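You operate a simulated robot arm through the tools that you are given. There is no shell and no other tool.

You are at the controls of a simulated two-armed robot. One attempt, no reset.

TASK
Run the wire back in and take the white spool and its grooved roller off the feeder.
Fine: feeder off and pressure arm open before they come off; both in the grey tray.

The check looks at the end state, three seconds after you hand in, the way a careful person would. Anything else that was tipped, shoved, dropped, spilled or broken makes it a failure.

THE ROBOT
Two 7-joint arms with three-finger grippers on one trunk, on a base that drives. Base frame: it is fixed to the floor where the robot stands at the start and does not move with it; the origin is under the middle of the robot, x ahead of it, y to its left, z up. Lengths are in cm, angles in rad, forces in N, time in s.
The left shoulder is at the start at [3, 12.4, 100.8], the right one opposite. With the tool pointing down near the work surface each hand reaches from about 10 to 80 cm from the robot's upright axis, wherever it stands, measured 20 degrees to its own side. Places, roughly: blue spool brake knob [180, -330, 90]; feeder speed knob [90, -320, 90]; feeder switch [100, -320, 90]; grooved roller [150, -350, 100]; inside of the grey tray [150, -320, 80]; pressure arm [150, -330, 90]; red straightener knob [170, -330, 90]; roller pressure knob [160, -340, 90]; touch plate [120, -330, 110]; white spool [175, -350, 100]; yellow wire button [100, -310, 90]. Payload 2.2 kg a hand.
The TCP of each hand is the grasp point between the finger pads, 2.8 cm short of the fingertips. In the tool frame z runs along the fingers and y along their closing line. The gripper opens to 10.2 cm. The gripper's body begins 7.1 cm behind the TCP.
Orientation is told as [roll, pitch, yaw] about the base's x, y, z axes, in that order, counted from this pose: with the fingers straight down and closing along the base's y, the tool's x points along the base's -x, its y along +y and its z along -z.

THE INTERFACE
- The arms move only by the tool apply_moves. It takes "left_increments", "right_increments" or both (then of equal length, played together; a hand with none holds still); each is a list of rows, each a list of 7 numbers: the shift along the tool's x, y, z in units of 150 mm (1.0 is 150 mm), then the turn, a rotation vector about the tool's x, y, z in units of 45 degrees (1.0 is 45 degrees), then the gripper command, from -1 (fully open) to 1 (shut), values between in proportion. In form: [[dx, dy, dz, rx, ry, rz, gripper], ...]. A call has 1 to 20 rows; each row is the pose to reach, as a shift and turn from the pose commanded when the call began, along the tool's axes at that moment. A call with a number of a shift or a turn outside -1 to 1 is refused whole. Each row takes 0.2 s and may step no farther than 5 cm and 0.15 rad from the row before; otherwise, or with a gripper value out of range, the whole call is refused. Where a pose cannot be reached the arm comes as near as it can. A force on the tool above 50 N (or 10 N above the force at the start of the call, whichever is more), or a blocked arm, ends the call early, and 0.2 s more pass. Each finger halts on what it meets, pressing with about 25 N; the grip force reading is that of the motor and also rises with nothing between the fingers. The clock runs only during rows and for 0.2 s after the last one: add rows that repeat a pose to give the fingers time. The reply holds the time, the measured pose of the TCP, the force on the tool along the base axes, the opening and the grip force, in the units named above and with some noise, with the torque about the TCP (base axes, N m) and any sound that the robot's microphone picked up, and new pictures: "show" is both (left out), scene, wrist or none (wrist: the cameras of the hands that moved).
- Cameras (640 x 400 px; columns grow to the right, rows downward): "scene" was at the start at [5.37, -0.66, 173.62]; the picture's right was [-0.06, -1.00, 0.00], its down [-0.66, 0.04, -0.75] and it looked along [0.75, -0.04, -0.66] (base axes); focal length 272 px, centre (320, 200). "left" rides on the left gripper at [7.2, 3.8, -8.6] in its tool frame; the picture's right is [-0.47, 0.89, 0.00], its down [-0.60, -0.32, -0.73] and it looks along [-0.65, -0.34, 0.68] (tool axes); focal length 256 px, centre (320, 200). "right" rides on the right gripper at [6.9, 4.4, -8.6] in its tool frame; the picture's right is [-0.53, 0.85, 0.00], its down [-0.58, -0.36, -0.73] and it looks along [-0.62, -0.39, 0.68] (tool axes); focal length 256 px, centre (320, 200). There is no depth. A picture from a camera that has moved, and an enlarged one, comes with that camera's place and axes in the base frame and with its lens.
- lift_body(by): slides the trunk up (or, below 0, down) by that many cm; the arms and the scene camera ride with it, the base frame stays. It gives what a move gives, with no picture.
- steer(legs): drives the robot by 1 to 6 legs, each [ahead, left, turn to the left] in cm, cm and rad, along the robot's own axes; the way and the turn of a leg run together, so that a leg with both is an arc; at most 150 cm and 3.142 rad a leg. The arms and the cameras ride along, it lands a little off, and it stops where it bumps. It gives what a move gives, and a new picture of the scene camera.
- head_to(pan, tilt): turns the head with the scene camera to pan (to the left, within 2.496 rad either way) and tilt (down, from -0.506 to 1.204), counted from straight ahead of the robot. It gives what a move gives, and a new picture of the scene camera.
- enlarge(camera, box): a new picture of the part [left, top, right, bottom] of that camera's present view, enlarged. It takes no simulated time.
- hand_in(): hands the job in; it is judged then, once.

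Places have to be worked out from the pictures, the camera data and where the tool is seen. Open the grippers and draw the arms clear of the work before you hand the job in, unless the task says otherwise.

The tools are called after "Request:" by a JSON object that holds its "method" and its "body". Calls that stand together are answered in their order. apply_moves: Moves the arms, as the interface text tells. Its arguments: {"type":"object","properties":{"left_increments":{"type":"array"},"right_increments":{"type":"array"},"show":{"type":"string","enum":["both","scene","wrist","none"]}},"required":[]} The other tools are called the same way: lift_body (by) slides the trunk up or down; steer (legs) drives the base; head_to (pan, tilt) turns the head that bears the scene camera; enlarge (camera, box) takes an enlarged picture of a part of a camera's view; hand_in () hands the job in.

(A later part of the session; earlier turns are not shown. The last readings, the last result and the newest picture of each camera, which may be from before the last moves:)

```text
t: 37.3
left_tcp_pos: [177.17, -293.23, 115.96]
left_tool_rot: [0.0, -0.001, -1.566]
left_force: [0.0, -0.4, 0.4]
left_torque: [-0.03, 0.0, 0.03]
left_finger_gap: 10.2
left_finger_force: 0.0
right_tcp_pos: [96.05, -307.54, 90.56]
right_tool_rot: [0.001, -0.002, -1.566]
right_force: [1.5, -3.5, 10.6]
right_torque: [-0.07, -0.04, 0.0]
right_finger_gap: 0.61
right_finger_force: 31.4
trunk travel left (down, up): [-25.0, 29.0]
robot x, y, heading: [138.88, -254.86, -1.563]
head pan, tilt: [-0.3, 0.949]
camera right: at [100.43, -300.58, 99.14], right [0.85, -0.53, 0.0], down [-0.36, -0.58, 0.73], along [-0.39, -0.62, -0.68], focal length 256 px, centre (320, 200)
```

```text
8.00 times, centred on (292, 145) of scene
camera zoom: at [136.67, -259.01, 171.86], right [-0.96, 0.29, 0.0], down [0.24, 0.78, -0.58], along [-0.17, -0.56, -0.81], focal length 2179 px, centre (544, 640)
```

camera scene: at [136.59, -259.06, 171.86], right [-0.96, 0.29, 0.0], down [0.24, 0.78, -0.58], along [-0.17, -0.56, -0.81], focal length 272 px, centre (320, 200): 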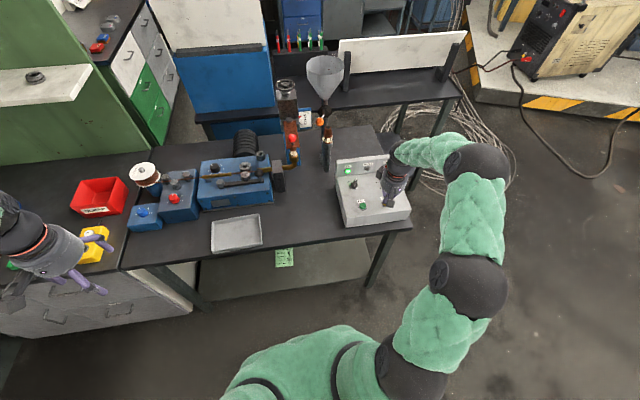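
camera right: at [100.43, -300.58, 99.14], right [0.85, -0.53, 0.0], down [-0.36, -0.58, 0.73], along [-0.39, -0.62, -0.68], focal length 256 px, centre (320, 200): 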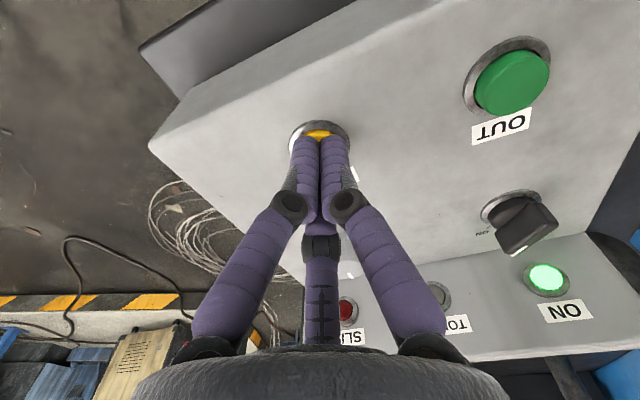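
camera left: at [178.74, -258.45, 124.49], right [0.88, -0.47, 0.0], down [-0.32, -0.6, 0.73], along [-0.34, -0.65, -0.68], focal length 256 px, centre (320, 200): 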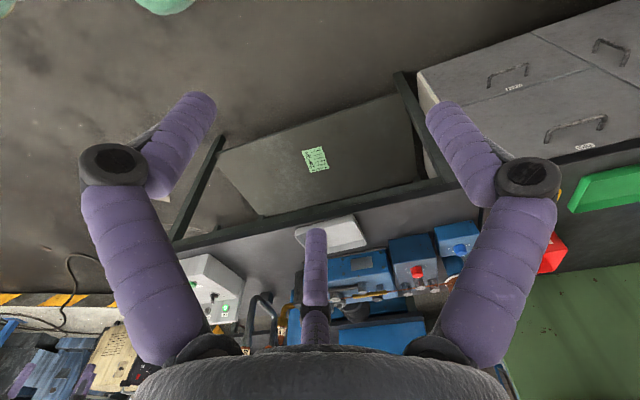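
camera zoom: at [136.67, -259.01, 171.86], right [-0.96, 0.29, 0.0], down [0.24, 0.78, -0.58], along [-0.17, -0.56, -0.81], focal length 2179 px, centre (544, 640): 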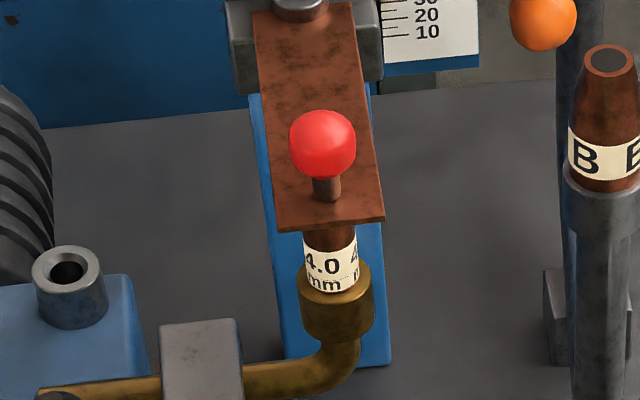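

The spool's label and the roller's marks have turned slightly: the wire is running in at roughly 6 mm/s. I keep holding IN and check after each stretch.

Request:
{"method": "apply_moves", "body": {"right_increments": [[0, 0, 0, 0, 0, 0, 1], [0, 0, 0, 0, 0, 0, 1], [0, 0, 0, 0, 0, 0, 1], [0, 0, 0, 0, 0, 0, 1], [0, 0, 0, 0, 0, 0, 1], [0, 0, 0, 0, 0, 0, 1], [0, 0, 0, 0, 0, 0, 1], [0, 0, 0, 0, 0, 0, 1], [0, 0, 0, 0, 0, 0, 1], [0, 0, 0, 0, 0, 0, 1], [0, 0, 0, 0, 0, 0, 1], [0, 0, 0, 0, 0, 0, 1], [0, 0, 0, 0, 0, 0, 1], [0, 0, 0, 0, 0, 0, 1], [0, 0, 0, 0, 0, 0, 1], [0, 0, 0, 0, 0, 0, 1], [0, 0, 0, 0, 0, 0, 1], [0, 0, 0, 0, 0, 0, 1], [0, 0, 0, 0, 0, 0, 1], [0, 0, 0, 0, 0, 0, 1]], "show": "none"}}

Request:
{"method": "enlarge", "body": {"camera": "scene", "box": [120, 140, 290, 230]}}

Request:
{"method": "enlarge", "body": {"camera": "scene", "box": [328, 145, 420, 225]}}

```text
t: 41.5
left_tcp_pos: [177.37, -293.17, 115.84]
left_tool_rot: [0.0, 0.001, -1.565]
left_force: [0.0, -1.0, -0.4]
left_torque: [0.0, 0.02, -0.01]
left_finger_gap: 10.21
left_finger_force: 0.0
right_tcp_pos: [96.0, -307.67, 90.69]
right_tool_rot: [0.0, 0.0, -1.566]
right_force: [-0.7, -1.4, 11.7]
right_torque: [-0.06, 0.05, 0.01]
right_finger_gap: 0.6
right_finger_force: 31.7
trunk travel left (down, up): [-25.0, 29.0]
robot x, y, heading: [138.75, -254.65, -1.564]
head pan, tilt: [-0.3, 0.949]
```

```text
3.76 times, centred on (205, 185) of scene
camera zoom: at [136.66, -258.99, 171.86], right [-0.96, 0.29, 0.0], down [0.24, 0.78, -0.58], along [-0.17, -0.56, -0.81], focal length 1025 px, centre (753, 256)
```

zoom: 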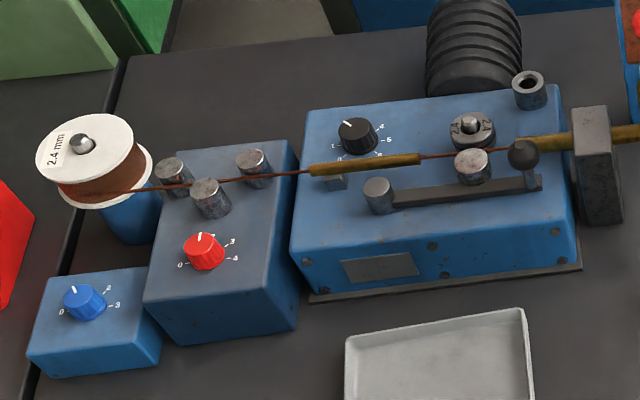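

```text
5.00 times, centred on (374, 185) of scene
camera zoom: at [136.66, -258.99, 171.86], right [-0.96, 0.29, 0.0], down [0.24, 0.78, -0.58], along [-0.17, -0.56, -0.81], focal length 1362 px, centre (50, 275)
```

zoom: 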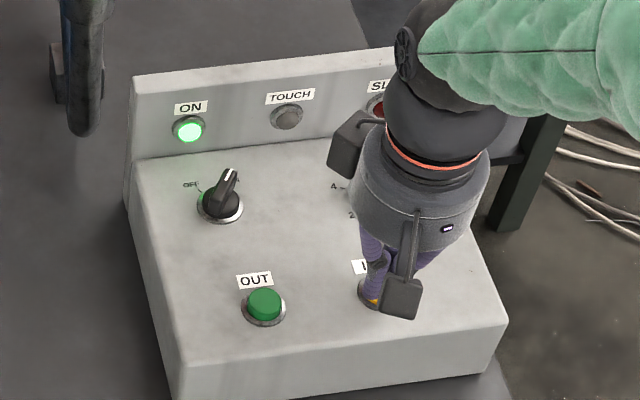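

The change between the last two pictures is very small, so I check at a higher magnification before and after another short hold.

Request:
{"method": "enlarge", "body": {"camera": "scene", "box": [124, 155, 164, 195]}}

Request:
{"method": "enlarge", "body": {"camera": "scene", "box": [230, 155, 262, 190]}}

Request:
{"method": "enlarge", "body": {"camera": "right", "box": [280, 110, 380, 180]}}

Request:
{"method": "enlarge", "body": {"camera": "right", "box": [320, 260, 480, 360]}}

```text
10.00 times, centred on (144, 175) of scene
camera zoom: at [136.66, -258.99, 171.86], right [-0.96, 0.29, 0.0], down [0.24, 0.78, -0.58], along [-0.17, -0.56, -0.81], focal length 2724 px, centre (2080, 450)
```

zoom: 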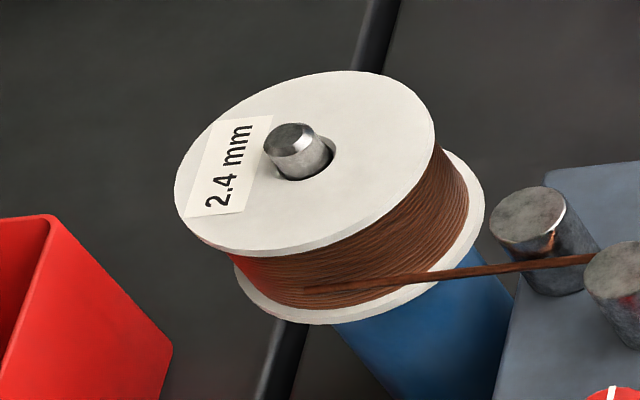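

```text
11.43 times, centred on (246, 172) of scene
camera zoom: at [136.66, -258.99, 171.86], right [-0.96, 0.29, 0.0], down [0.24, 0.78, -0.58], along [-0.17, -0.56, -0.81], focal length 3112 px, centre (1166, 514)
```

zoom: 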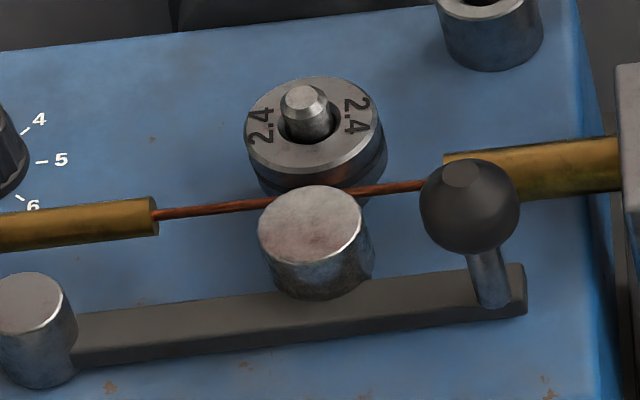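

```text
5.71 times, centred on (330, 145) of right
camera zoom: at [100.43, -300.56, 99.13], right [0.85, -0.53, 0.0], down [-0.36, -0.58, 0.73], along [-0.39, -0.62, -0.68], focal length 1463 px, centre (263, 514)
```

zoom: 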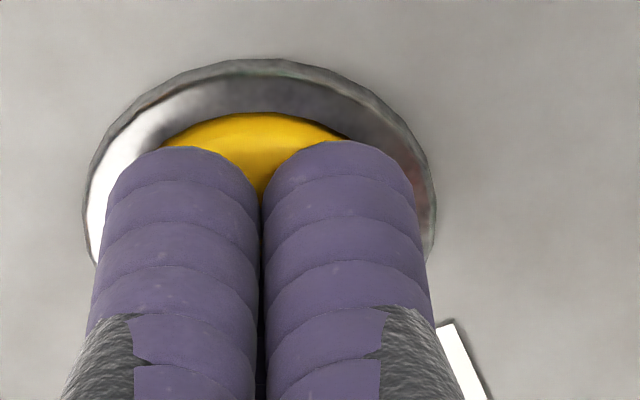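

```text
4.00 times, centred on (400, 310) of right
camera zoom: at [100.43, -300.56, 99.13], right [0.85, -0.53, 0.0], down [-0.36, -0.58, 0.73], along [-0.39, -0.62, -0.68], focal length 1024 px, centre (0, -240)
```

zoom: 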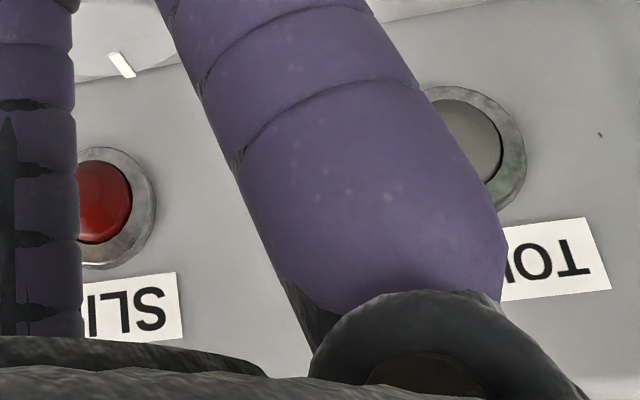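

References taken; SLIP looks unlit. Hold 3 s more and compare.

Request:
{"method": "apply_moves", "body": {"right_increments": [[0, 0, 0, 0, 0, 0, 1], [0, 0, 0, 0, 0, 0, 1], [0, 0, 0, 0, 0, 0, 1], [0, 0, 0, 0, 0, 0, 1], [0, 0, 0, 0, 0, 0, 1], [0, 0, 0, 0, 0, 0, 1], [0, 0, 0, 0, 0, 0, 1], [0, 0, 0, 0, 0, 0, 1], [0, 0, 0, 0, 0, 0, 1], [0, 0, 0, 0, 0, 0, 1], [0, 0, 0, 0, 0, 0, 1], [0, 0, 0, 0, 0, 0, 1], [0, 0, 0, 0, 0, 0, 1], [0, 0, 0, 0, 0, 0, 1], [0, 0, 0, 0, 0, 0, 1]], "show": "none"}}

Request:
{"method": "enlarge", "body": {"camera": "scene", "box": [124, 155, 164, 195]}}

Request:
{"method": "enlarge", "body": {"camera": "scene", "box": [230, 155, 262, 190]}}

```text
t: 44.7
left_tcp_pos: [177.4, -293.23, 115.95]
left_tool_rot: [0.001, 0.0, -1.564]
left_force: [-0.8, 1.7, 0.5]
left_torque: [0.01, 0.01, 0.01]
left_finger_gap: 10.21
left_finger_force: 0.0
right_tcp_pos: [95.85, -307.57, 90.67]
right_tool_rot: [-0.001, -0.001, -1.564]
right_force: [-0.5, -0.2, 10.3]
right_torque: [-0.05, 0.06, 0.01]
right_finger_gap: 0.63
right_finger_force: 31.1
trunk travel left (down, up): [-25.0, 29.0]
robot x, y, heading: [138.86, -254.66, -1.564]
head pan, tilt: [-0.3, 0.949]
```

```text
10.00 times, centred on (144, 175) of scene
camera zoom: at [136.66, -258.98, 171.86], right [-0.96, 0.29, 0.0], down [0.24, 0.78, -0.58], along [-0.17, -0.56, -0.81], focal length 2724 px, centre (2080, 450)
```

zoom: 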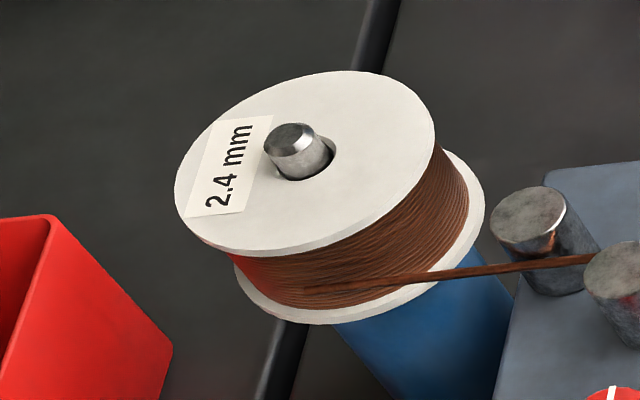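

```text
11.43 times, centred on (246, 172) of scene
camera zoom: at [136.66, -258.98, 171.86], right [-0.96, 0.29, 0.0], down [0.24, 0.78, -0.58], along [-0.17, -0.56, -0.81], focal length 3112 px, centre (1166, 514)
```

zoom: 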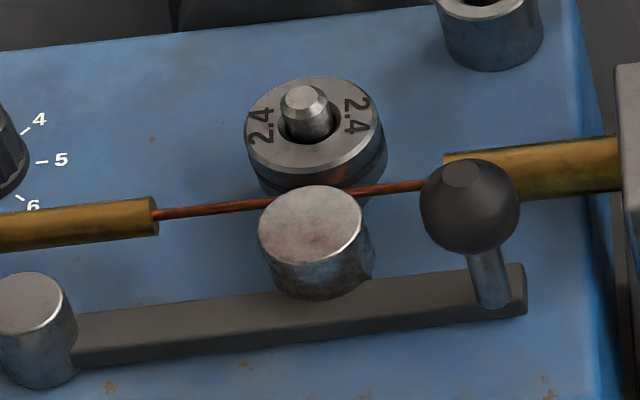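

No further motion of spool or roller in the last 7 s, though they did turn at first: the wire seems to have reached its inner end quickly. I lift the right hand off the button and then use the left wrist camera to look at the nozzle tip.

Request:
{"method": "apply_moves", "body": {"right_increments": [[0, 0, -0.1, 0, 0, 0, 1], [0, 0, -0.3, 0, 0, 0, 1], [0, 0, -0.5, 0, 0, 0, 1], [0, 0, -0.6, 0, 0, 0, 1]], "show": "wrist"}}

```text
t: 45.7
left_tcp_pos: [177.29, -293.25, 115.97]
left_tool_rot: [0.001, 0.0, -1.565]
left_force: [0.4, 0.8, 0.8]
left_torque: [0.01, 0.02, -0.02]
left_finger_gap: 10.21
left_finger_force: 0.1
right_tcp_pos: [96.15, -307.54, 99.44]
right_tool_rot: [0.002, -0.002, -1.567]
right_force: [-0.3, 0.2, 0.5]
right_torque: [-0.01, 0.03, 0.02]
right_finger_gap: 0.19
right_finger_force: 31.6
trunk travel left (down, up): [-25.0, 29.0]
robot x, y, heading: [138.87, -255.12, -1.564]
head pan, tilt: [-0.3, 0.949]
camera right: at [100.56, -300.63, 108.03], right [0.85, -0.53, 0.0], down [-0.36, -0.58, 0.73], along [-0.39, -0.62, -0.68], focal length 256 px, centre (320, 200)
```

right: 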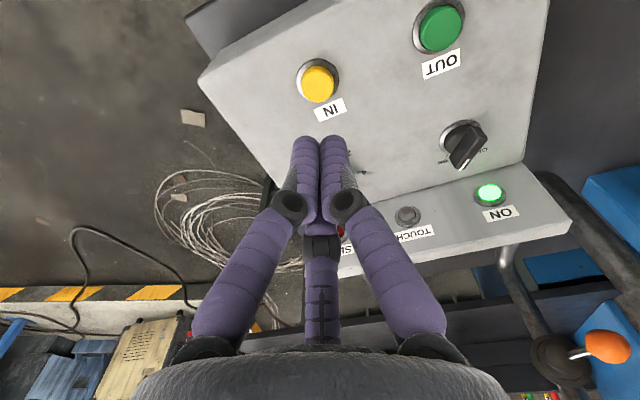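

Button free again. Now the left hand goes across above the tray in two calls to about [147, -315, 116].

Request:
{"method": "apply_moves", "body": {"left_increments": [[-0.15, -0.2, 0, 0, 0, 0, -1], [-0.35, -0.45, 0, 0, 0, 0, -1], [-0.55, -0.7, 0, 0, 0, 0, -1], [-0.75, -0.95, 0, 0, 0, 0, -1], [-0.75, -1, 0, 0, 0, 0, -1]], "show": "none"}}

Request:
{"method": "apply_moves", "body": {"left_increments": [[-0.15, -0.2, 0, 0, 0, 0, -1], [-0.35, -0.45, 0, 0, 0, 0, -1], [-0.55, -0.7, 0, 0, 0, 0, -1], [-0.7, -0.95, 0, 0, 0, 0, -1], [-0.7, -1, 0, 0, 0, 0, -1]], "show": "both"}}

```text
t: 46.9
left_tcp_pos: [162.52, -304.67, 115.98]
left_tool_rot: [-0.002, 0.0, -1.564]
left_force: [-0.8, -0.5, 0.5]
left_torque: [-0.05, 0.05, 0.03]
left_finger_gap: 10.22
left_finger_force: 0.0
right_tcp_pos: [96.15, -307.57, 99.46]
right_tool_rot: [0.0, 0.0, -1.566]
right_force: [0.7, -0.4, 0.1]
right_torque: [-0.03, 0.02, 0.01]
right_finger_gap: 0.21
right_finger_force: 30.8
trunk travel left (down, up): [-25.0, 29.0]
robot x, y, heading: [138.51, -255.0, -1.564]
head pan, tilt: [-0.3, 0.949]
```

```text
t: 48.1
left_tcp_pos: [147.6, -315.22, 115.86]
left_tool_rot: [0.0, 0.0, -1.564]
left_force: [1.3, -0.2, 0.8]
left_torque: [-0.03, -0.01, 0.01]
left_finger_gap: 10.21
left_finger_force: 0.1
right_tcp_pos: [96.23, -307.72, 99.56]
right_tool_rot: [0.001, 0.0, -1.563]
right_force: [-0.2, 1.3, 0.2]
right_torque: [-0.01, 0.0, -0.05]
right_finger_gap: 0.24
right_finger_force: 31.9
trunk travel left (down, up): [-25.0, 29.0]
robot x, y, heading: [138.69, -254.86, -1.565]
head pan, tilt: [-0.3, 0.949]
camera scene: at [136.63, -259.0, 171.86], right [-0.96, 0.29, 0.0], down [0.24, 0.78, -0.58], along [-0.17, -0.56, -0.81], focal length 272 px, centre (320, 200)
camera left: at [151.33, -308.03, 124.41], right [0.89, -0.46, 0.0], down [-0.31, -0.61, 0.73], along [-0.34, -0.65, -0.68], focal length 256 px, centre (320, 200)
```

scene: 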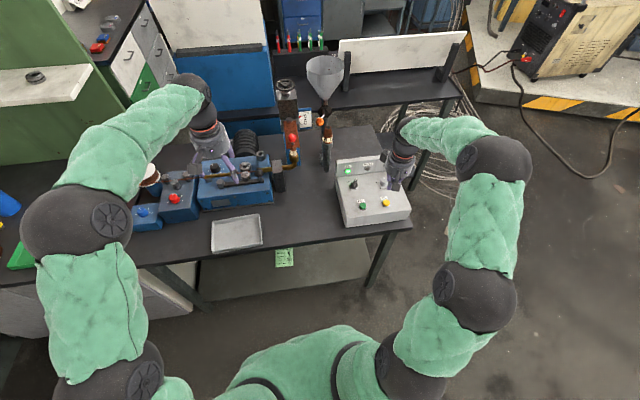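
left: 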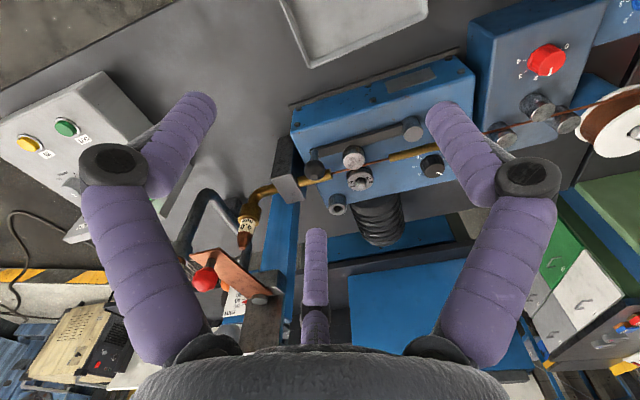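

The left wrist camera already sees the nozzle and touch plate from the side; I enlarge that.

Request:
{"method": "enlarge", "body": {"camera": "left", "box": [190, 180, 310, 310]}}

Request:
{"method": "enlarge", "body": {"camera": "left", "box": [270, 100, 470, 240]}}

```text
3.08 times, centred on (250, 245) of left
camera zoom: at [151.33, -308.03, 124.41], right [0.89, -0.46, 0.0], down [-0.31, -0.61, 0.73], along [-0.34, -0.65, -0.68], focal length 788 px, centre (535, 62)
```

zoom: 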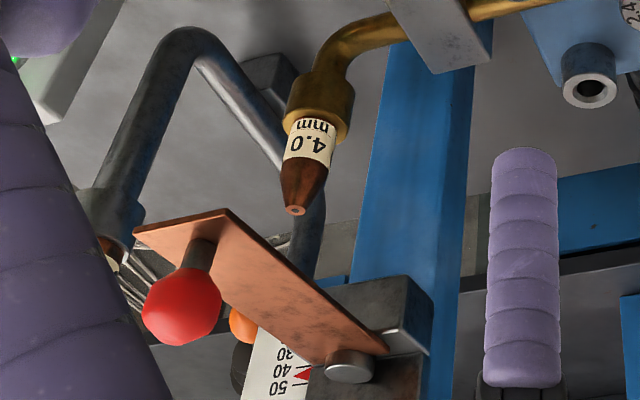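

```text
2.86 times, centred on (370, 170) of left
camera zoom: at [151.33, -308.03, 124.41], right [0.89, -0.46, 0.0], down [-0.31, -0.61, 0.73], along [-0.34, -0.65, -0.68], focal length 731 px, centre (177, 286)
```

zoom: 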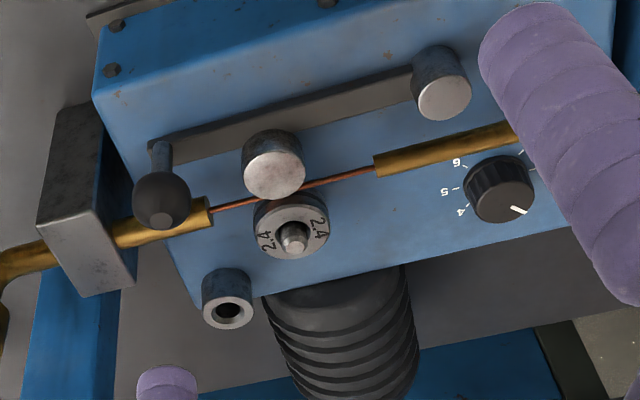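

The nozzle tip shows no wire standing out of it now. I enlarge further to be sure.

Request:
{"method": "enlarge", "body": {"camera": "left", "box": [226, 210, 266, 260]}}

```text
8.00 times, centred on (246, 235) of left
camera zoom: at [151.33, -308.03, 124.41], right [0.89, -0.46, 0.0], down [-0.31, -0.61, 0.73], along [-0.34, -0.65, -0.68], focal length 2048 px, centre (912, -80)
```

zoom: 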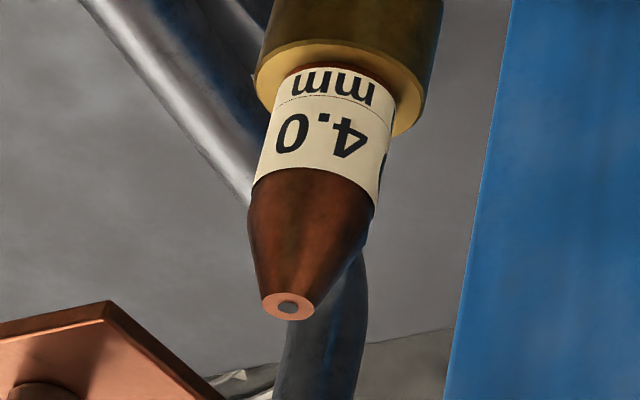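

The bore is empty: the wire is back in. Next the switch; I enlarge it in the right wrist view to see how its bar lies.

Request:
{"method": "enlarge", "body": {"camera": "right", "box": [410, 100, 530, 220]}}

Request:
{"method": "enlarge", "body": {"camera": "scene", "box": [330, 155, 380, 205]}}

```text
3.33 times, centred on (470, 160) of right
camera zoom: at [100.57, -300.6, 108.04], right [0.85, -0.53, 0.0], down [-0.36, -0.58, 0.73], along [-0.39, -0.62, -0.68], focal length 853 px, centre (-180, 333)
```

zoom: 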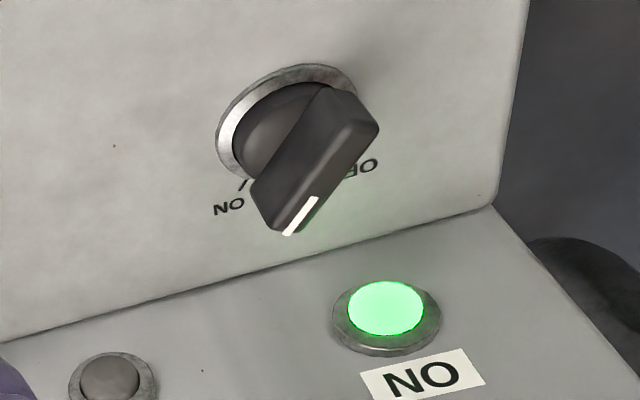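

```text
8.00 times, centred on (355, 180) of scene
camera zoom: at [136.63, -259.0, 171.86], right [-0.96, 0.29, 0.0], down [0.24, 0.78, -0.58], along [-0.17, -0.56, -0.81], focal length 2179 px, centre (40, 360)
```

zoom: 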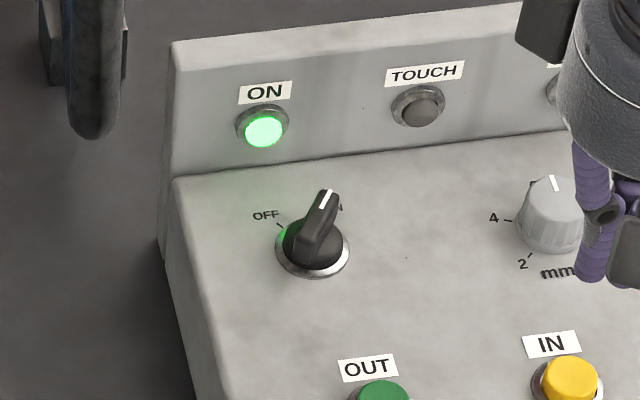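

The bar of the switch points to back-right (about -128°), knob axis near [104.3, -319.0], bar top about z 89.8. I bring the right hand over it, turning 0.7 rad clockwise so that the fingers straddle the bar, half open.

Request:
{"method": "apply_moves", "body": {"right_increments": [[-0.15, 0.11, 0, 0, 0, 0.178, 0.6], [-0.3, 0.22, 0, 0, 0, 0.356, 0.2], [-0.46, 0.33, 0, 0, 0, 0.534, 0], [-0.61, 0.43, 0, 0, 0, 0.712, 0], [-0.76, 0.54, 0, 0, 0, 0.89, 0], [-0.76, 0.54, 0, 0, 0, 0.89, 0]], "show": "both"}}

```text
t: 49.5
left_tcp_pos: [147.57, -315.23, 115.87]
left_tool_rot: [0.0, 0.0, -1.565]
left_force: [-0.3, 1.0, -0.1]
left_torque: [0.0, -0.03, 0.0]
left_finger_gap: 10.19
left_finger_force: 0.1
right_tcp_pos: [104.24, -318.81, 99.48]
right_tool_rot: [-0.001, 0.0, -2.266]
right_force: [-0.1, -0.1, 0.8]
right_torque: [0.01, 0.0, 0.02]
right_finger_gap: 5.12
right_finger_force: 0.1
trunk travel left (down, up): [-25.0, 29.0]
robot x, y, heading: [138.86, -255.27, -1.568]
head pan, tilt: [-0.3, 0.949]
camera scene: at [136.54, -259.0, 171.86], right [-0.96, 0.29, 0.0], down [0.24, 0.78, -0.58], along [-0.17, -0.56, -0.81], focal length 272 px, centre (320, 200)
camera right: at [112.07, -316.3, 108.0], right [0.31, -0.95, 0.0], down [-0.65, -0.21, 0.73], along [-0.7, -0.22, -0.68], focal length 256 px, centre (320, 200)
```

scene: 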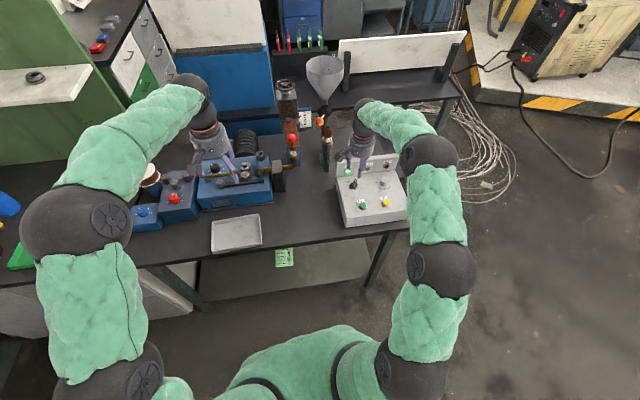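
right: 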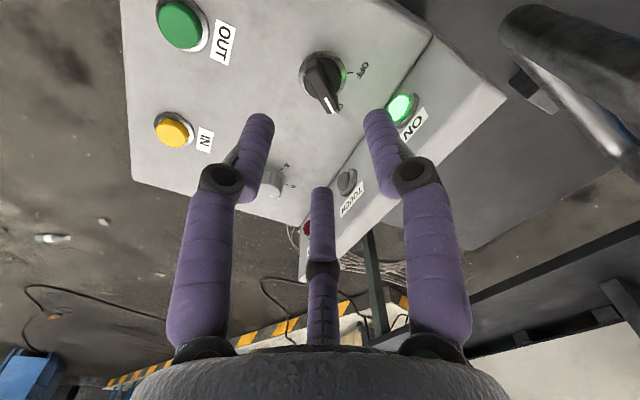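

The bar lies centred between the fingers. I go straight down 8 cm (3 mm correction) so the tips straddle the bar.

Request:
{"method": "apply_moves", "body": {"right_increments": [[0.012, 0.015, 0.2, 0, 0, 0, 0], [0.012, 0.015, 0.4, 0, 0, 0, 0], [0.012, 0.015, 0.48, 0, 0, 0, 0], [0.012, 0.015, 0.53, 0, 0, 0, 0], [0.012, 0.015, 0.53, 0, 0, 0, 0]], "show": "both"}}

```text
t: 50.7
left_tcp_pos: [147.61, -315.14, 115.88]
left_tool_rot: [0.0, 0.0, -1.567]
left_force: [-0.1, 0.1, -1.0]
left_torque: [0.01, 0.01, 0.01]
left_finger_gap: 10.22
left_finger_force: 0.1
right_tcp_pos: [104.52, -318.79, 91.47]
right_tool_rot: [-0.002, 0.0, -2.262]
right_force: [0.3, 0.3, 0.1]
right_torque: [-0.03, -0.02, -0.01]
right_finger_gap: 5.11
right_finger_force: 0.2
trunk travel left (down, up): [-25.0, 29.0]
robot x, y, heading: [138.8, -254.57, -1.567]
head pan, tilt: [-0.3, 0.949]
camera scene: at [136.58, -259.06, 171.86], right [-0.96, 0.29, 0.0], down [0.24, 0.78, -0.58], along [-0.17, -0.56, -0.81], focal length 272 px, centre (320, 200)
camera right: at [112.34, -316.34, 100.03], right [0.31, -0.95, 0.0], down [-0.65, -0.21, 0.73], along [-0.69, -0.23, -0.68], focal length 256 px, centre (320, 200)
```

scene: 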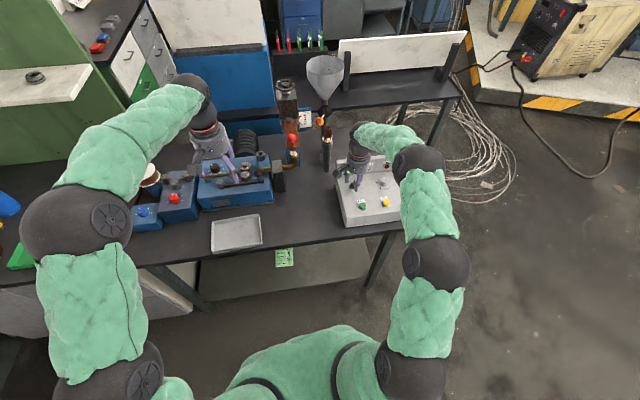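
right: 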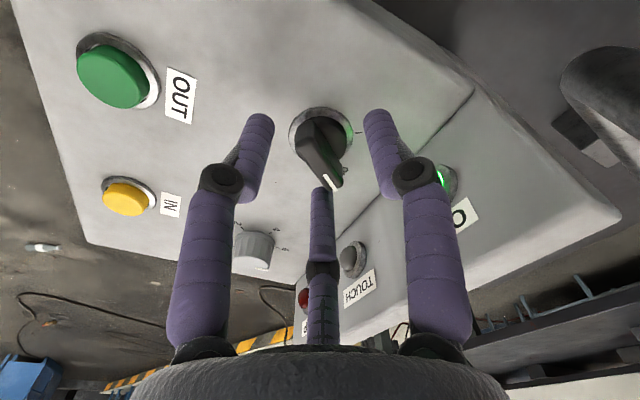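

Tips are beside the bar, no contact forces. I close the fingers on it.

Request:
{"method": "apply_moves", "body": {"right_increments": [[0, 0, 0, 0, 0, 0, 0.4], [0, 0, 0, 0, 0, 0, 0.7], [0, 0, 0, 0, 0, 0, 1], [0, 0, 0, 0, 0, 0, 1]], "show": "wrist"}}

```text
t: 51.7
left_tcp_pos: [147.35, -315.12, 115.92]
left_tool_rot: [0.001, 0.0, -1.566]
left_force: [0.2, 0.2, -0.5]
left_torque: [0.0, 0.02, -0.01]
left_finger_gap: 10.2
left_finger_force: 0.1
right_tcp_pos: [104.19, -318.75, 91.48]
right_tool_rot: [0.0, 0.003, -2.265]
right_force: [-20.3, 15.1, 0.1]
right_torque: [0.45, 0.32, -0.04]
right_finger_gap: 1.89
right_finger_force: 43.9
trunk travel left (down, up): [-25.0, 29.0]
robot x, y, heading: [138.77, -255.12, -1.57]
head pan, tilt: [-0.3, 0.949]
camera right: at [111.98, -316.14, 100.01], right [0.31, -0.95, 0.0], down [-0.65, -0.21, 0.73], along [-0.69, -0.22, -0.68], focal length 256 px, centre (320, 200)
```

right: 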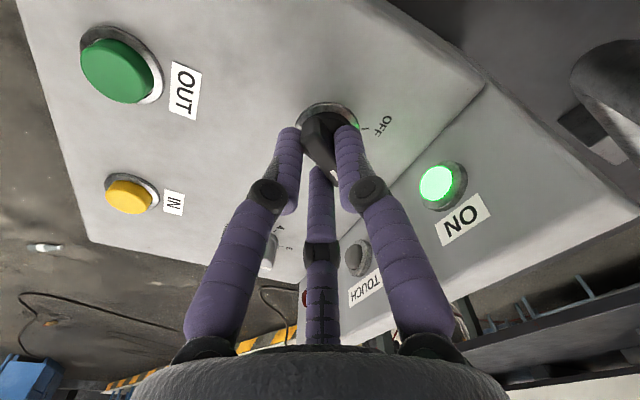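

The fingers hold the knob (gap 1.9 cm), but a 25 N side force shows I am off centre by about 3 mm. I shift that much along -tool y while gripping to relieve it.

Request:
{"method": "apply_moves", "body": {"right_increments": [[0, -0.01, 0, 0, 0, 0, 1], [0, -0.02, 0, 0, 0, 0, 1], [0, -0.02, 0, 0, 0, 0, 1]], "show": "none"}}

```text
t: 52.5
left_tcp_pos: [147.38, -315.09, 115.9]
left_tool_rot: [0.002, 0.0, -1.565]
left_force: [0.5, -0.1, 0.1]
left_torque: [0.0, 0.02, -0.02]
left_finger_gap: 10.21
left_finger_force: 0.1
right_tcp_pos: [104.11, -318.69, 91.43]
right_tool_rot: [0.004, 0.001, -2.264]
right_force: [-19.6, 12.4, -5.7]
right_torque: [0.3, 0.38, -0.04]
right_finger_gap: 1.89
right_finger_force: 43.7
trunk travel left (down, up): [-25.0, 29.0]
robot x, y, heading: [138.59, -254.97, -1.569]
head pan, tilt: [-0.3, 0.949]
```

Little changed; I shift another 3 mm the same way.

Request:
{"method": "apply_moves", "body": {"right_increments": [[0, -0.01, 0, 0, 0, 0, 1], [0, -0.02, 0, 0, 0, 0, 1], [0, -0.03, 0, 0, 0, 0, 1], [0, -0.03, 0, 0, 0, 0, 1]], "show": "wrist"}}

```text
t: 53.5
left_tcp_pos: [147.7, -315.33, 115.87]
left_tool_rot: [-0.001, 0.001, -1.563]
left_force: [0.0, -0.8, 0.1]
left_torque: [0.03, -0.05, 0.01]
left_finger_gap: 10.19
left_finger_force: 0.0
right_tcp_pos: [104.17, -318.73, 91.42]
right_tool_rot: [0.004, 0.0, -2.263]
right_force: [0.9, -5.3, -6.6]
right_torque: [0.45, -0.51, -0.01]
right_finger_gap: 1.86
right_finger_force: 43.4
trunk travel left (down, up): [-25.0, 29.0]
robot x, y, heading: [138.77, -254.75, -1.566]
head pan, tilt: [-0.3, 0.949]
camera right: at [111.95, -316.07, 100.01], right [0.31, -0.95, 0.0], down [-0.65, -0.21, 0.73], along [-0.69, -0.23, -0.68], focal length 256 px, centre (320, 200)
```

right: 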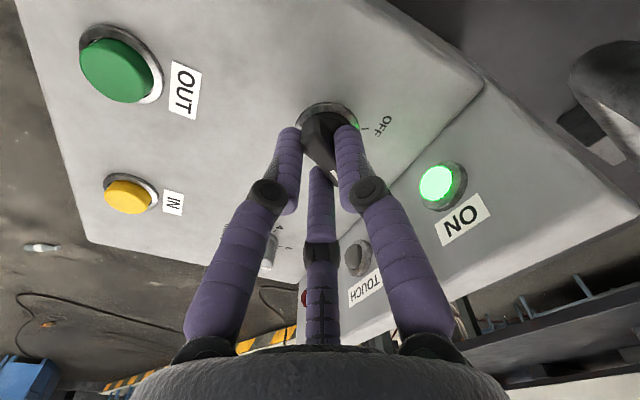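

The side force is gone and the knob is centred. Now I turn it counter-clockwise by 45° towards OFF.

Request:
{"method": "apply_moves", "body": {"right_increments": [[0, 0, 0, 0, 0, -0.16, 1], [0, 0, 0, 0, 0, -0.33, 1], [0, 0, 0, 0, 0, -0.5, 1], [0, 0, 0, 0, 0, -0.67, 1], [0, 0, 0, 0, 0, -0.84, 1], [0, 0, 0, 0, 0, -1, 1], [0, 0, 0, 0, 0, -1, 1]], "show": "both"}}

```text
t: 55.1
left_tcp_pos: [147.58, -315.56, 115.69]
left_tool_rot: [0.001, 0.004, -1.565]
left_force: [0.5, -0.4, 0.4]
left_torque: [0.03, -0.01, 0.0]
left_finger_gap: 10.21
left_finger_force: 0.1
right_tcp_pos: [104.04, -318.9, 91.43]
right_tool_rot: [0.001, -0.002, -1.476]
right_force: [7.5, -34.4, -6.9]
right_torque: [0.2, -0.17, -0.11]
right_finger_gap: 1.87
right_finger_force: 43.5
trunk travel left (down, up): [-25.0, 29.0]
robot x, y, heading: [138.76, -255.19, -1.566]
head pan, tilt: [-0.3, 0.949]
camera scene: at [136.64, -259.62, 171.84], right [-0.96, 0.29, 0.0], down [0.24, 0.78, -0.58], along [-0.17, -0.55, -0.81], focal length 272 px, centre (320, 200)
camera right: at [107.77, -311.58, 99.97], right [0.89, -0.45, 0.0], down [-0.31, -0.61, 0.73], along [-0.33, -0.65, -0.68], focal length 256 px, centre (320, 200)
```

scene: 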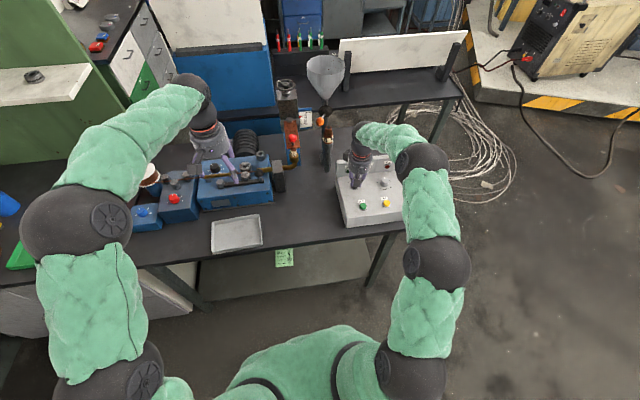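
right: 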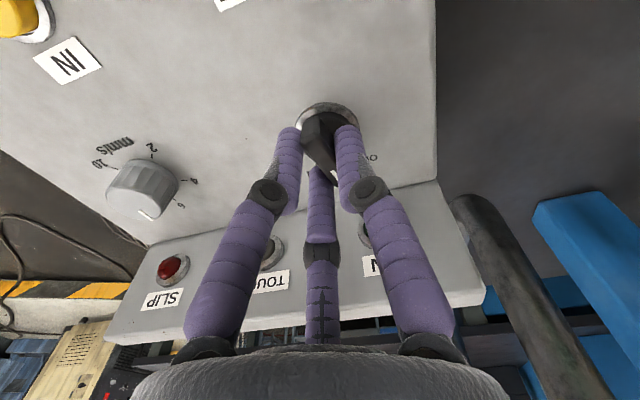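

Turned 45° with the knob; a 34 N pull along y comes from my earlier command offset. I correct that offset and turn on another 35° towards OFF.

Request:
{"method": "apply_moves", "body": {"right_increments": [[-0.015, 0, 0, 0, 0, 0, 1], [-0.03, 0, 0, 0, 0, -0.15, 1], [-0.03, 0, 0, 0, 0, -0.3, 1], [-0.03, 0, 0, 0, 0, -0.45, 1], [-0.03, 0, 0, 0, 0, -0.6, 1], [-0.03, 0, 0, 0, 0, -0.6, 1]], "show": "both"}}

```text
t: 56.5
left_tcp_pos: [147.68, -315.5, 115.84]
left_tool_rot: [0.0, 0.002, -1.567]
left_force: [-0.2, 1.2, -0.8]
left_torque: [-0.03, -0.02, 0.05]
left_finger_gap: 10.17
left_finger_force: 0.1
right_tcp_pos: [103.96, -319.08, 91.52]
right_tool_rot: [0.001, 0.0, -1.006]
right_force: [5.3, -18.4, -3.8]
right_torque: [-0.76, -0.49, -1.28]
right_finger_gap: 2.0
right_finger_force: 44.8
trunk travel left (down, up): [-25.0, 29.0]
robot x, y, heading: [138.71, -254.93, -1.569]
head pan, tilt: [-0.3, 0.949]
camera scene: at [136.62, -259.36, 171.85], right [-0.96, 0.29, 0.0], down [0.24, 0.78, -0.58], along [-0.17, -0.56, -0.81], focal length 272 px, centre (320, 200)
camera right: at [104.01, -310.87, 100.0], right [1.0, 0.0, 0.0], down [0.0, -0.68, 0.73], along [0.0, -0.73, -0.68], focal length 256 px, centre (320, 200)
```

scene: 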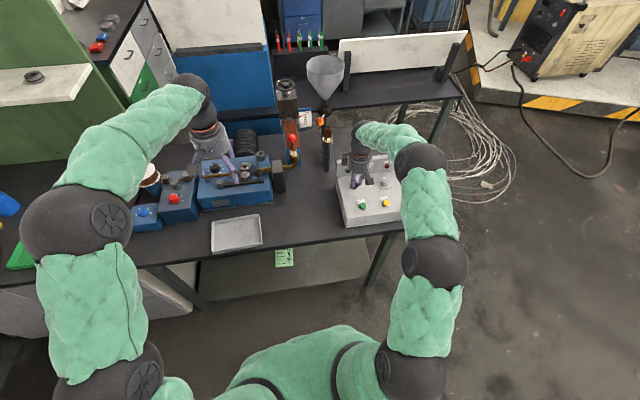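
right: 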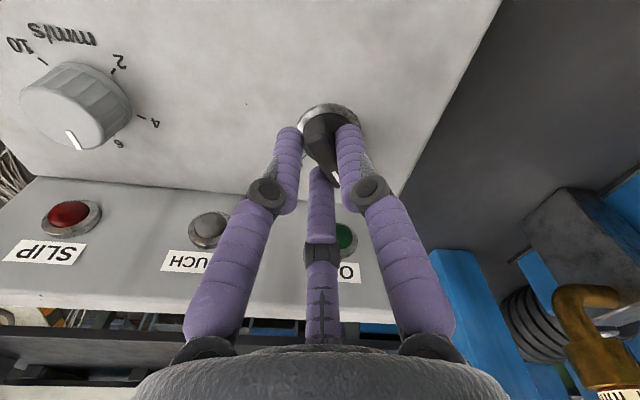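

The ON lamp is dark now and the torque shows the knob at its OFF stop. I open the fingers and lift off.

Request:
{"method": "apply_moves", "body": {"right_increments": [[0, 0, 0, 0, 0, 0.05, 0.3], [0, 0, 0, 0, 0, 0.05, 0], [0, 0, 0, 0, 0, 0.05, 0], [0, 0, -0.2, 0, 0, 0.05, 0], [0, 0, -0.5, 0, 0, 0.05, 0], [0, 0, -0.8, 0, 0, 0.05, 0]], "show": "wrist"}}

Request:
{"method": "enlarge", "body": {"camera": "scene", "box": [328, 145, 420, 225]}}

```text
t: 57.9
left_tcp_pos: [147.57, -315.1, 115.89]
left_tool_rot: [0.001, 0.0, -1.565]
left_force: [1.2, 0.9, -0.7]
left_torque: [-0.02, 0.02, 0.0]
left_finger_gap: 10.19
left_finger_force: 0.0
right_tcp_pos: [104.02, -318.86, 103.47]
right_tool_rot: [0.001, -0.001, -1.046]
right_force: [0.0, 0.1, -0.9]
right_torque: [-0.01, 0.01, 0.01]
right_finger_gap: 5.1
right_finger_force: 0.0
trunk travel left (down, up): [-25.0, 29.0]
robot x, y, heading: [138.81, -254.89, -1.56]
head pan, tilt: [-0.3, 0.949]
camera right: at [104.4, -310.6, 112.09], right [1.0, -0.04, 0.0], down [-0.03, -0.68, 0.73], along [-0.03, -0.73, -0.68], focal length 256 px, centre (320, 200)
```

right: 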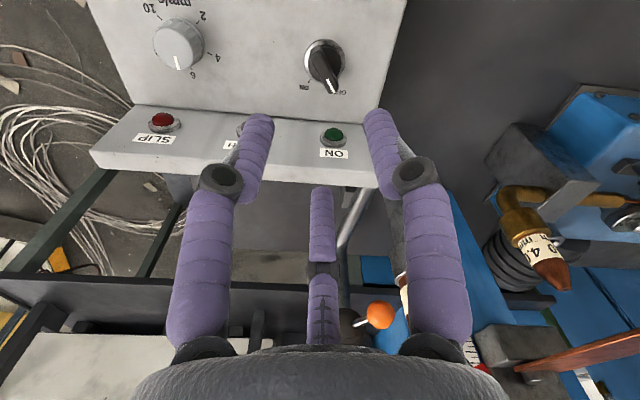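

```text
5.00 times, centred on (374, 185) of scene
camera zoom: at [136.63, -259.0, 171.86], right [-0.96, 0.29, 0.0], down [0.24, 0.78, -0.58], along [-0.17, -0.56, -0.81], focal length 1362 px, centre (50, 275)
```

zoom: 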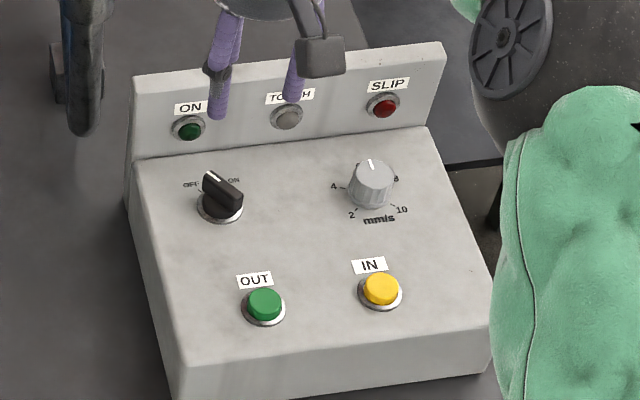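

The switch stands at OFF, ON lamp dark. Next is the pressure arm; its ball handle triangulates to about [138.7, -330.8, 94.1], the roller to [143.4, -339.5, 90.4]. I first draw the right hand back and up, clear of everything, so that I can drive closer.

Request:
{"method": "apply_moves", "body": {"right_increments": [[0, 0, -0.25, 0, 0, 0, 0], [0.2, 0.01, -0.45, 0, 0, 0.15, 0], [0.4, 0.02, -0.65, 0, 0, 0.3, 0], [0.6, 0.03, -0.85, 0, 0, 0.45, 0], [0.8, 0.04, -0.87, 0, 0, 0.6, 0], [0.9, 0.05, -0.87, 0, 0, 0.66, 0], [0.9, 0.05, -0.87, 0, 0, 0.66, 0]], "show": "none"}}

Request:
{"method": "steer", "body": {"legs": [[10, 6, 0]]}}

Request:
{"method": "head_to", "body": {"pan": 0.15, "tilt": 0.95}}

```text
t: 59.5
left_tcp_pos: [147.71, -315.16, 115.85]
left_tool_rot: [0.0, 0.0, -1.567]
left_force: [0.1, 0.2, 0.5]
left_torque: [0.0, -0.01, 0.01]
left_finger_gap: 10.18
left_finger_force: 0.1
right_tcp_pos: [97.82, -306.64, 116.6]
right_tool_rot: [0.002, -0.001, -1.567]
right_force: [-0.6, -1.1, 0.4]
right_torque: [0.01, 0.02, -0.02]
right_finger_gap: 5.11
right_finger_force: 0.1
trunk travel left (down, up): [-25.0, 29.0]
robot x, y, heading: [138.65, -255.05, -1.567]
head pan, tilt: [-0.3, 0.949]
```

```text
t: 60.7
left_tcp_pos: [153.92, -325.27, 115.67]
left_tool_rot: [0.0, 0.002, -1.563]
left_force: [0.5, -0.3, 0.6]
left_torque: [0.02, 0.01, -0.02]
left_finger_gap: 10.22
left_finger_force: 0.1
right_tcp_pos: [104.19, -316.86, 116.62]
right_tool_rot: [0.0, 0.003, -1.565]
right_force: [1.4, 0.0, 0.1]
right_torque: [0.08, 0.05, 0.01]
right_finger_gap: 5.09
right_finger_force: 0.0
trunk travel left (down, up): [-25.0, 29.0]
robot x, y, heading: [144.91, -265.26, -1.562]
head pan, tilt: [-0.3, 0.949]
camera scene: at [142.81, -269.25, 171.85], right [-0.96, 0.29, 0.0], down [0.23, 0.78, -0.58], along [-0.17, -0.56, -0.81], focal length 272 px, centre (320, 200)
```

scene: 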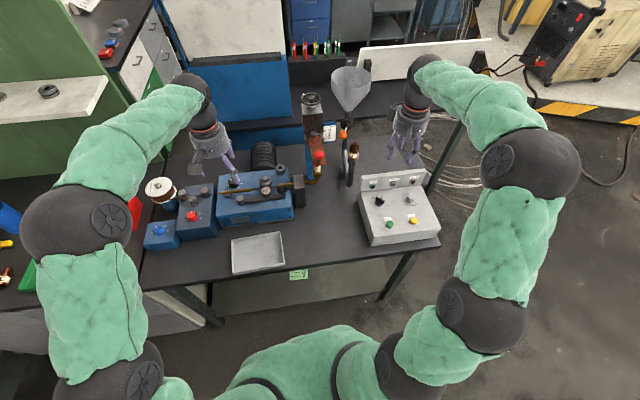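

```text
t: 61.6
left_tcp_pos: [153.87, -325.16, 115.78]
left_tool_rot: [0.0, 0.001, -1.564]
left_force: [0.2, 0.1, -0.6]
left_torque: [0.01, -0.02, 0.02]
left_finger_gap: 10.18
left_finger_force: 0.0
right_tcp_pos: [104.13, -316.75, 116.68]
right_tool_rot: [0.001, 0.0, -1.565]
right_force: [-0.8, 0.2, 0.6]
right_torque: [0.01, 0.01, -0.01]
right_finger_gap: 5.08
right_finger_force: 0.1
trunk travel left (down, up): [-25.0, 29.0]
robot x, y, heading: [145.16, -264.7, -1.567]
head pan, tilt: [0.15, 0.949]
camera scene: at [145.95, -269.34, 171.86], right [-0.99, -0.16, 0.0], down [-0.13, 0.8, -0.58], along [0.09, -0.57, -0.81], focal length 272 px, centre (320, 200)
```

scene: 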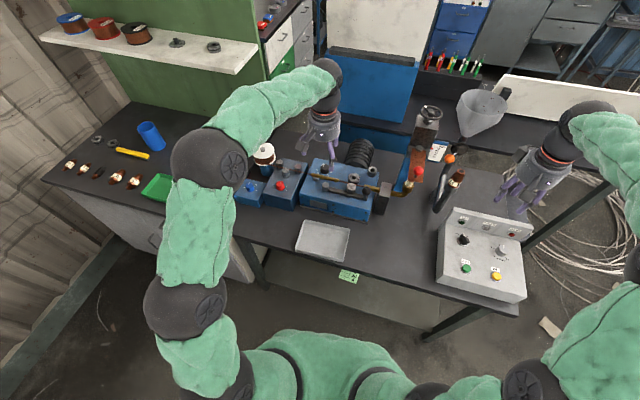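

I now stand at [145, -265]. I enlarge the feeder again to fix ball, pivot, roller and tray from here.

Request:
{"method": "enlarge", "body": {"camera": "scene", "box": [290, 150, 402, 220]}}

Request:
{"method": "enlarge", "body": {"camera": "left", "box": [210, 60, 430, 220]}}

Request:
{"method": "enlarge", "body": {"camera": "scene", "box": [220, 130, 316, 210]}}

```text
5.71 times, centred on (346, 185) of scene
camera zoom: at [145.95, -269.34, 171.86], right [-0.99, -0.16, 0.0], down [-0.13, 0.8, -0.58], along [0.09, -0.57, -0.81], focal length 1556 px, centre (171, 286)
```

zoom: 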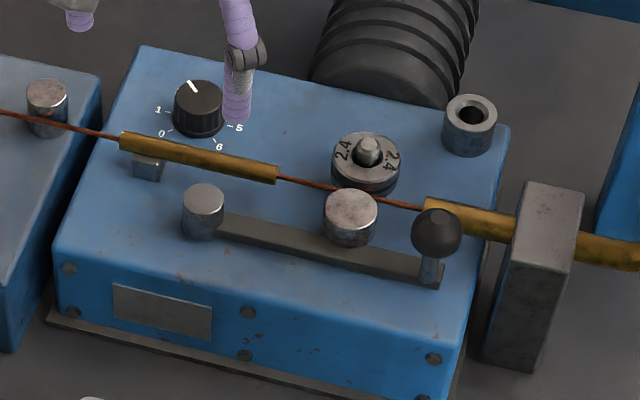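

```text
2.50 times, centred on (320, 140) of left
camera zoom: at [157.56, -318.09, 124.36], right [0.89, -0.46, 0.0], down [-0.31, -0.61, 0.73], along [-0.33, -0.65, -0.68], focal length 640 px, centre (320, 350)
```

zoom: 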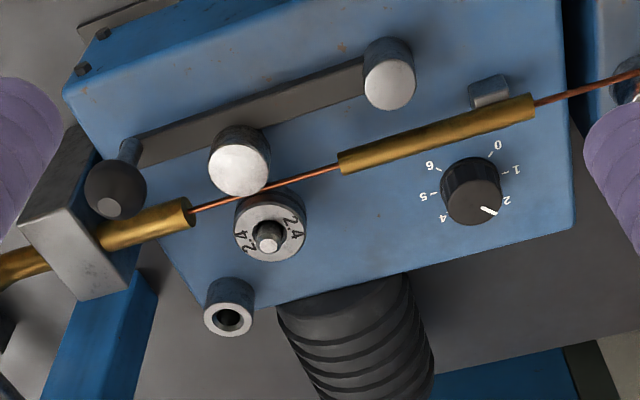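

```text
5.00 times, centred on (268, 170) of scene
camera zoom: at [145.95, -269.34, 171.86], right [-0.99, -0.16, 0.0], down [-0.13, 0.8, -0.58], along [0.09, -0.57, -0.81], focal length 1362 px, centre (580, 350)
```

zoom: 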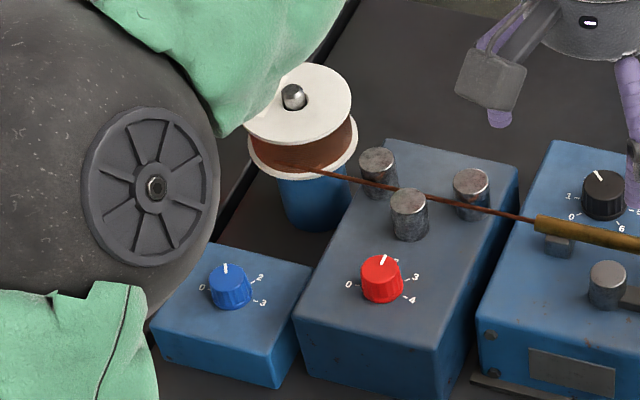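

Triangulated anew: ball [138.6, -330.5, 94.5], arm pivot [153.7, -333.7], roller [143.4, -338.5] with top near z 91. I bring the left hand above the ball, turning 45° so that one finger will stand behind the ball and one in front.

Request:
{"method": "apply_moves", "body": {"left_increments": [[-0.06, -0.16, 0, 0, 0, -0.16, -0.6], [-0.12, -0.33, 0.1, 0, 0, -0.33, -0.3], [-0.18, -0.5, 0.25, 0, 0, -0.5, -0.3], [-0.24, -0.67, 0.4, 0, 0, -0.67, -0.3], [-0.3, -0.84, 0.55, 0, 0, -0.84, -0.3], [-0.35, -1.0, 0.68, 0, 0, -0.99, -0.3], [-0.35, -1.0, 0.68, 0, 0, -0.99, -0.3]], "show": "both"}}

```text
t: 63.2
left_tcp_pos: [139.06, -330.72, 105.83]
left_tool_rot: [-0.002, -0.001, -0.784]
left_force: [-0.1, 0.0, 0.4]
left_torque: [0.02, 0.0, -0.01]
left_finger_gap: 6.65
left_finger_force: 0.1
right_tcp_pos: [104.1, -316.71, 116.72]
right_tool_rot: [0.0, 0.0, -1.564]
right_force: [0.1, 0.6, 0.1]
right_torque: [0.0, 0.01, 0.01]
right_finger_gap: 5.11
right_finger_force: 0.1
trunk travel left (down, up): [-25.0, 29.0]
robot x, y, heading: [144.86, -264.86, -1.562]
head pan, tilt: [0.15, 0.949]
camera scene: at [146.02, -269.26, 171.86], right [-0.99, -0.16, 0.0], down [-0.13, 0.8, -0.58], along [0.09, -0.57, -0.81], focal length 272 px, centre (320, 200)
camera left: at [136.52, -322.99, 114.38], right [0.95, 0.3, 0.0], down [0.2, -0.65, 0.73], along [0.22, -0.7, -0.68], focal length 256 px, centre (320, 200)
```

scene: 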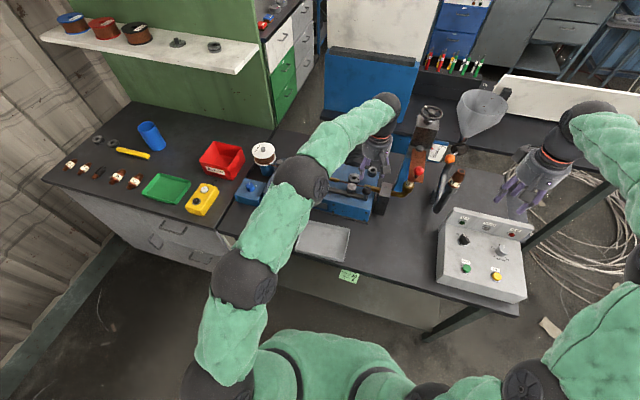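
left: 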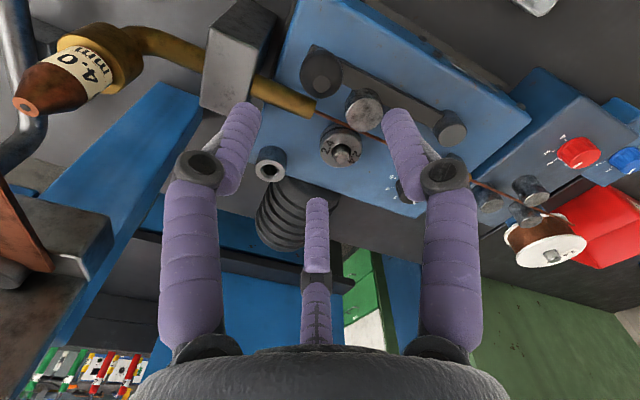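

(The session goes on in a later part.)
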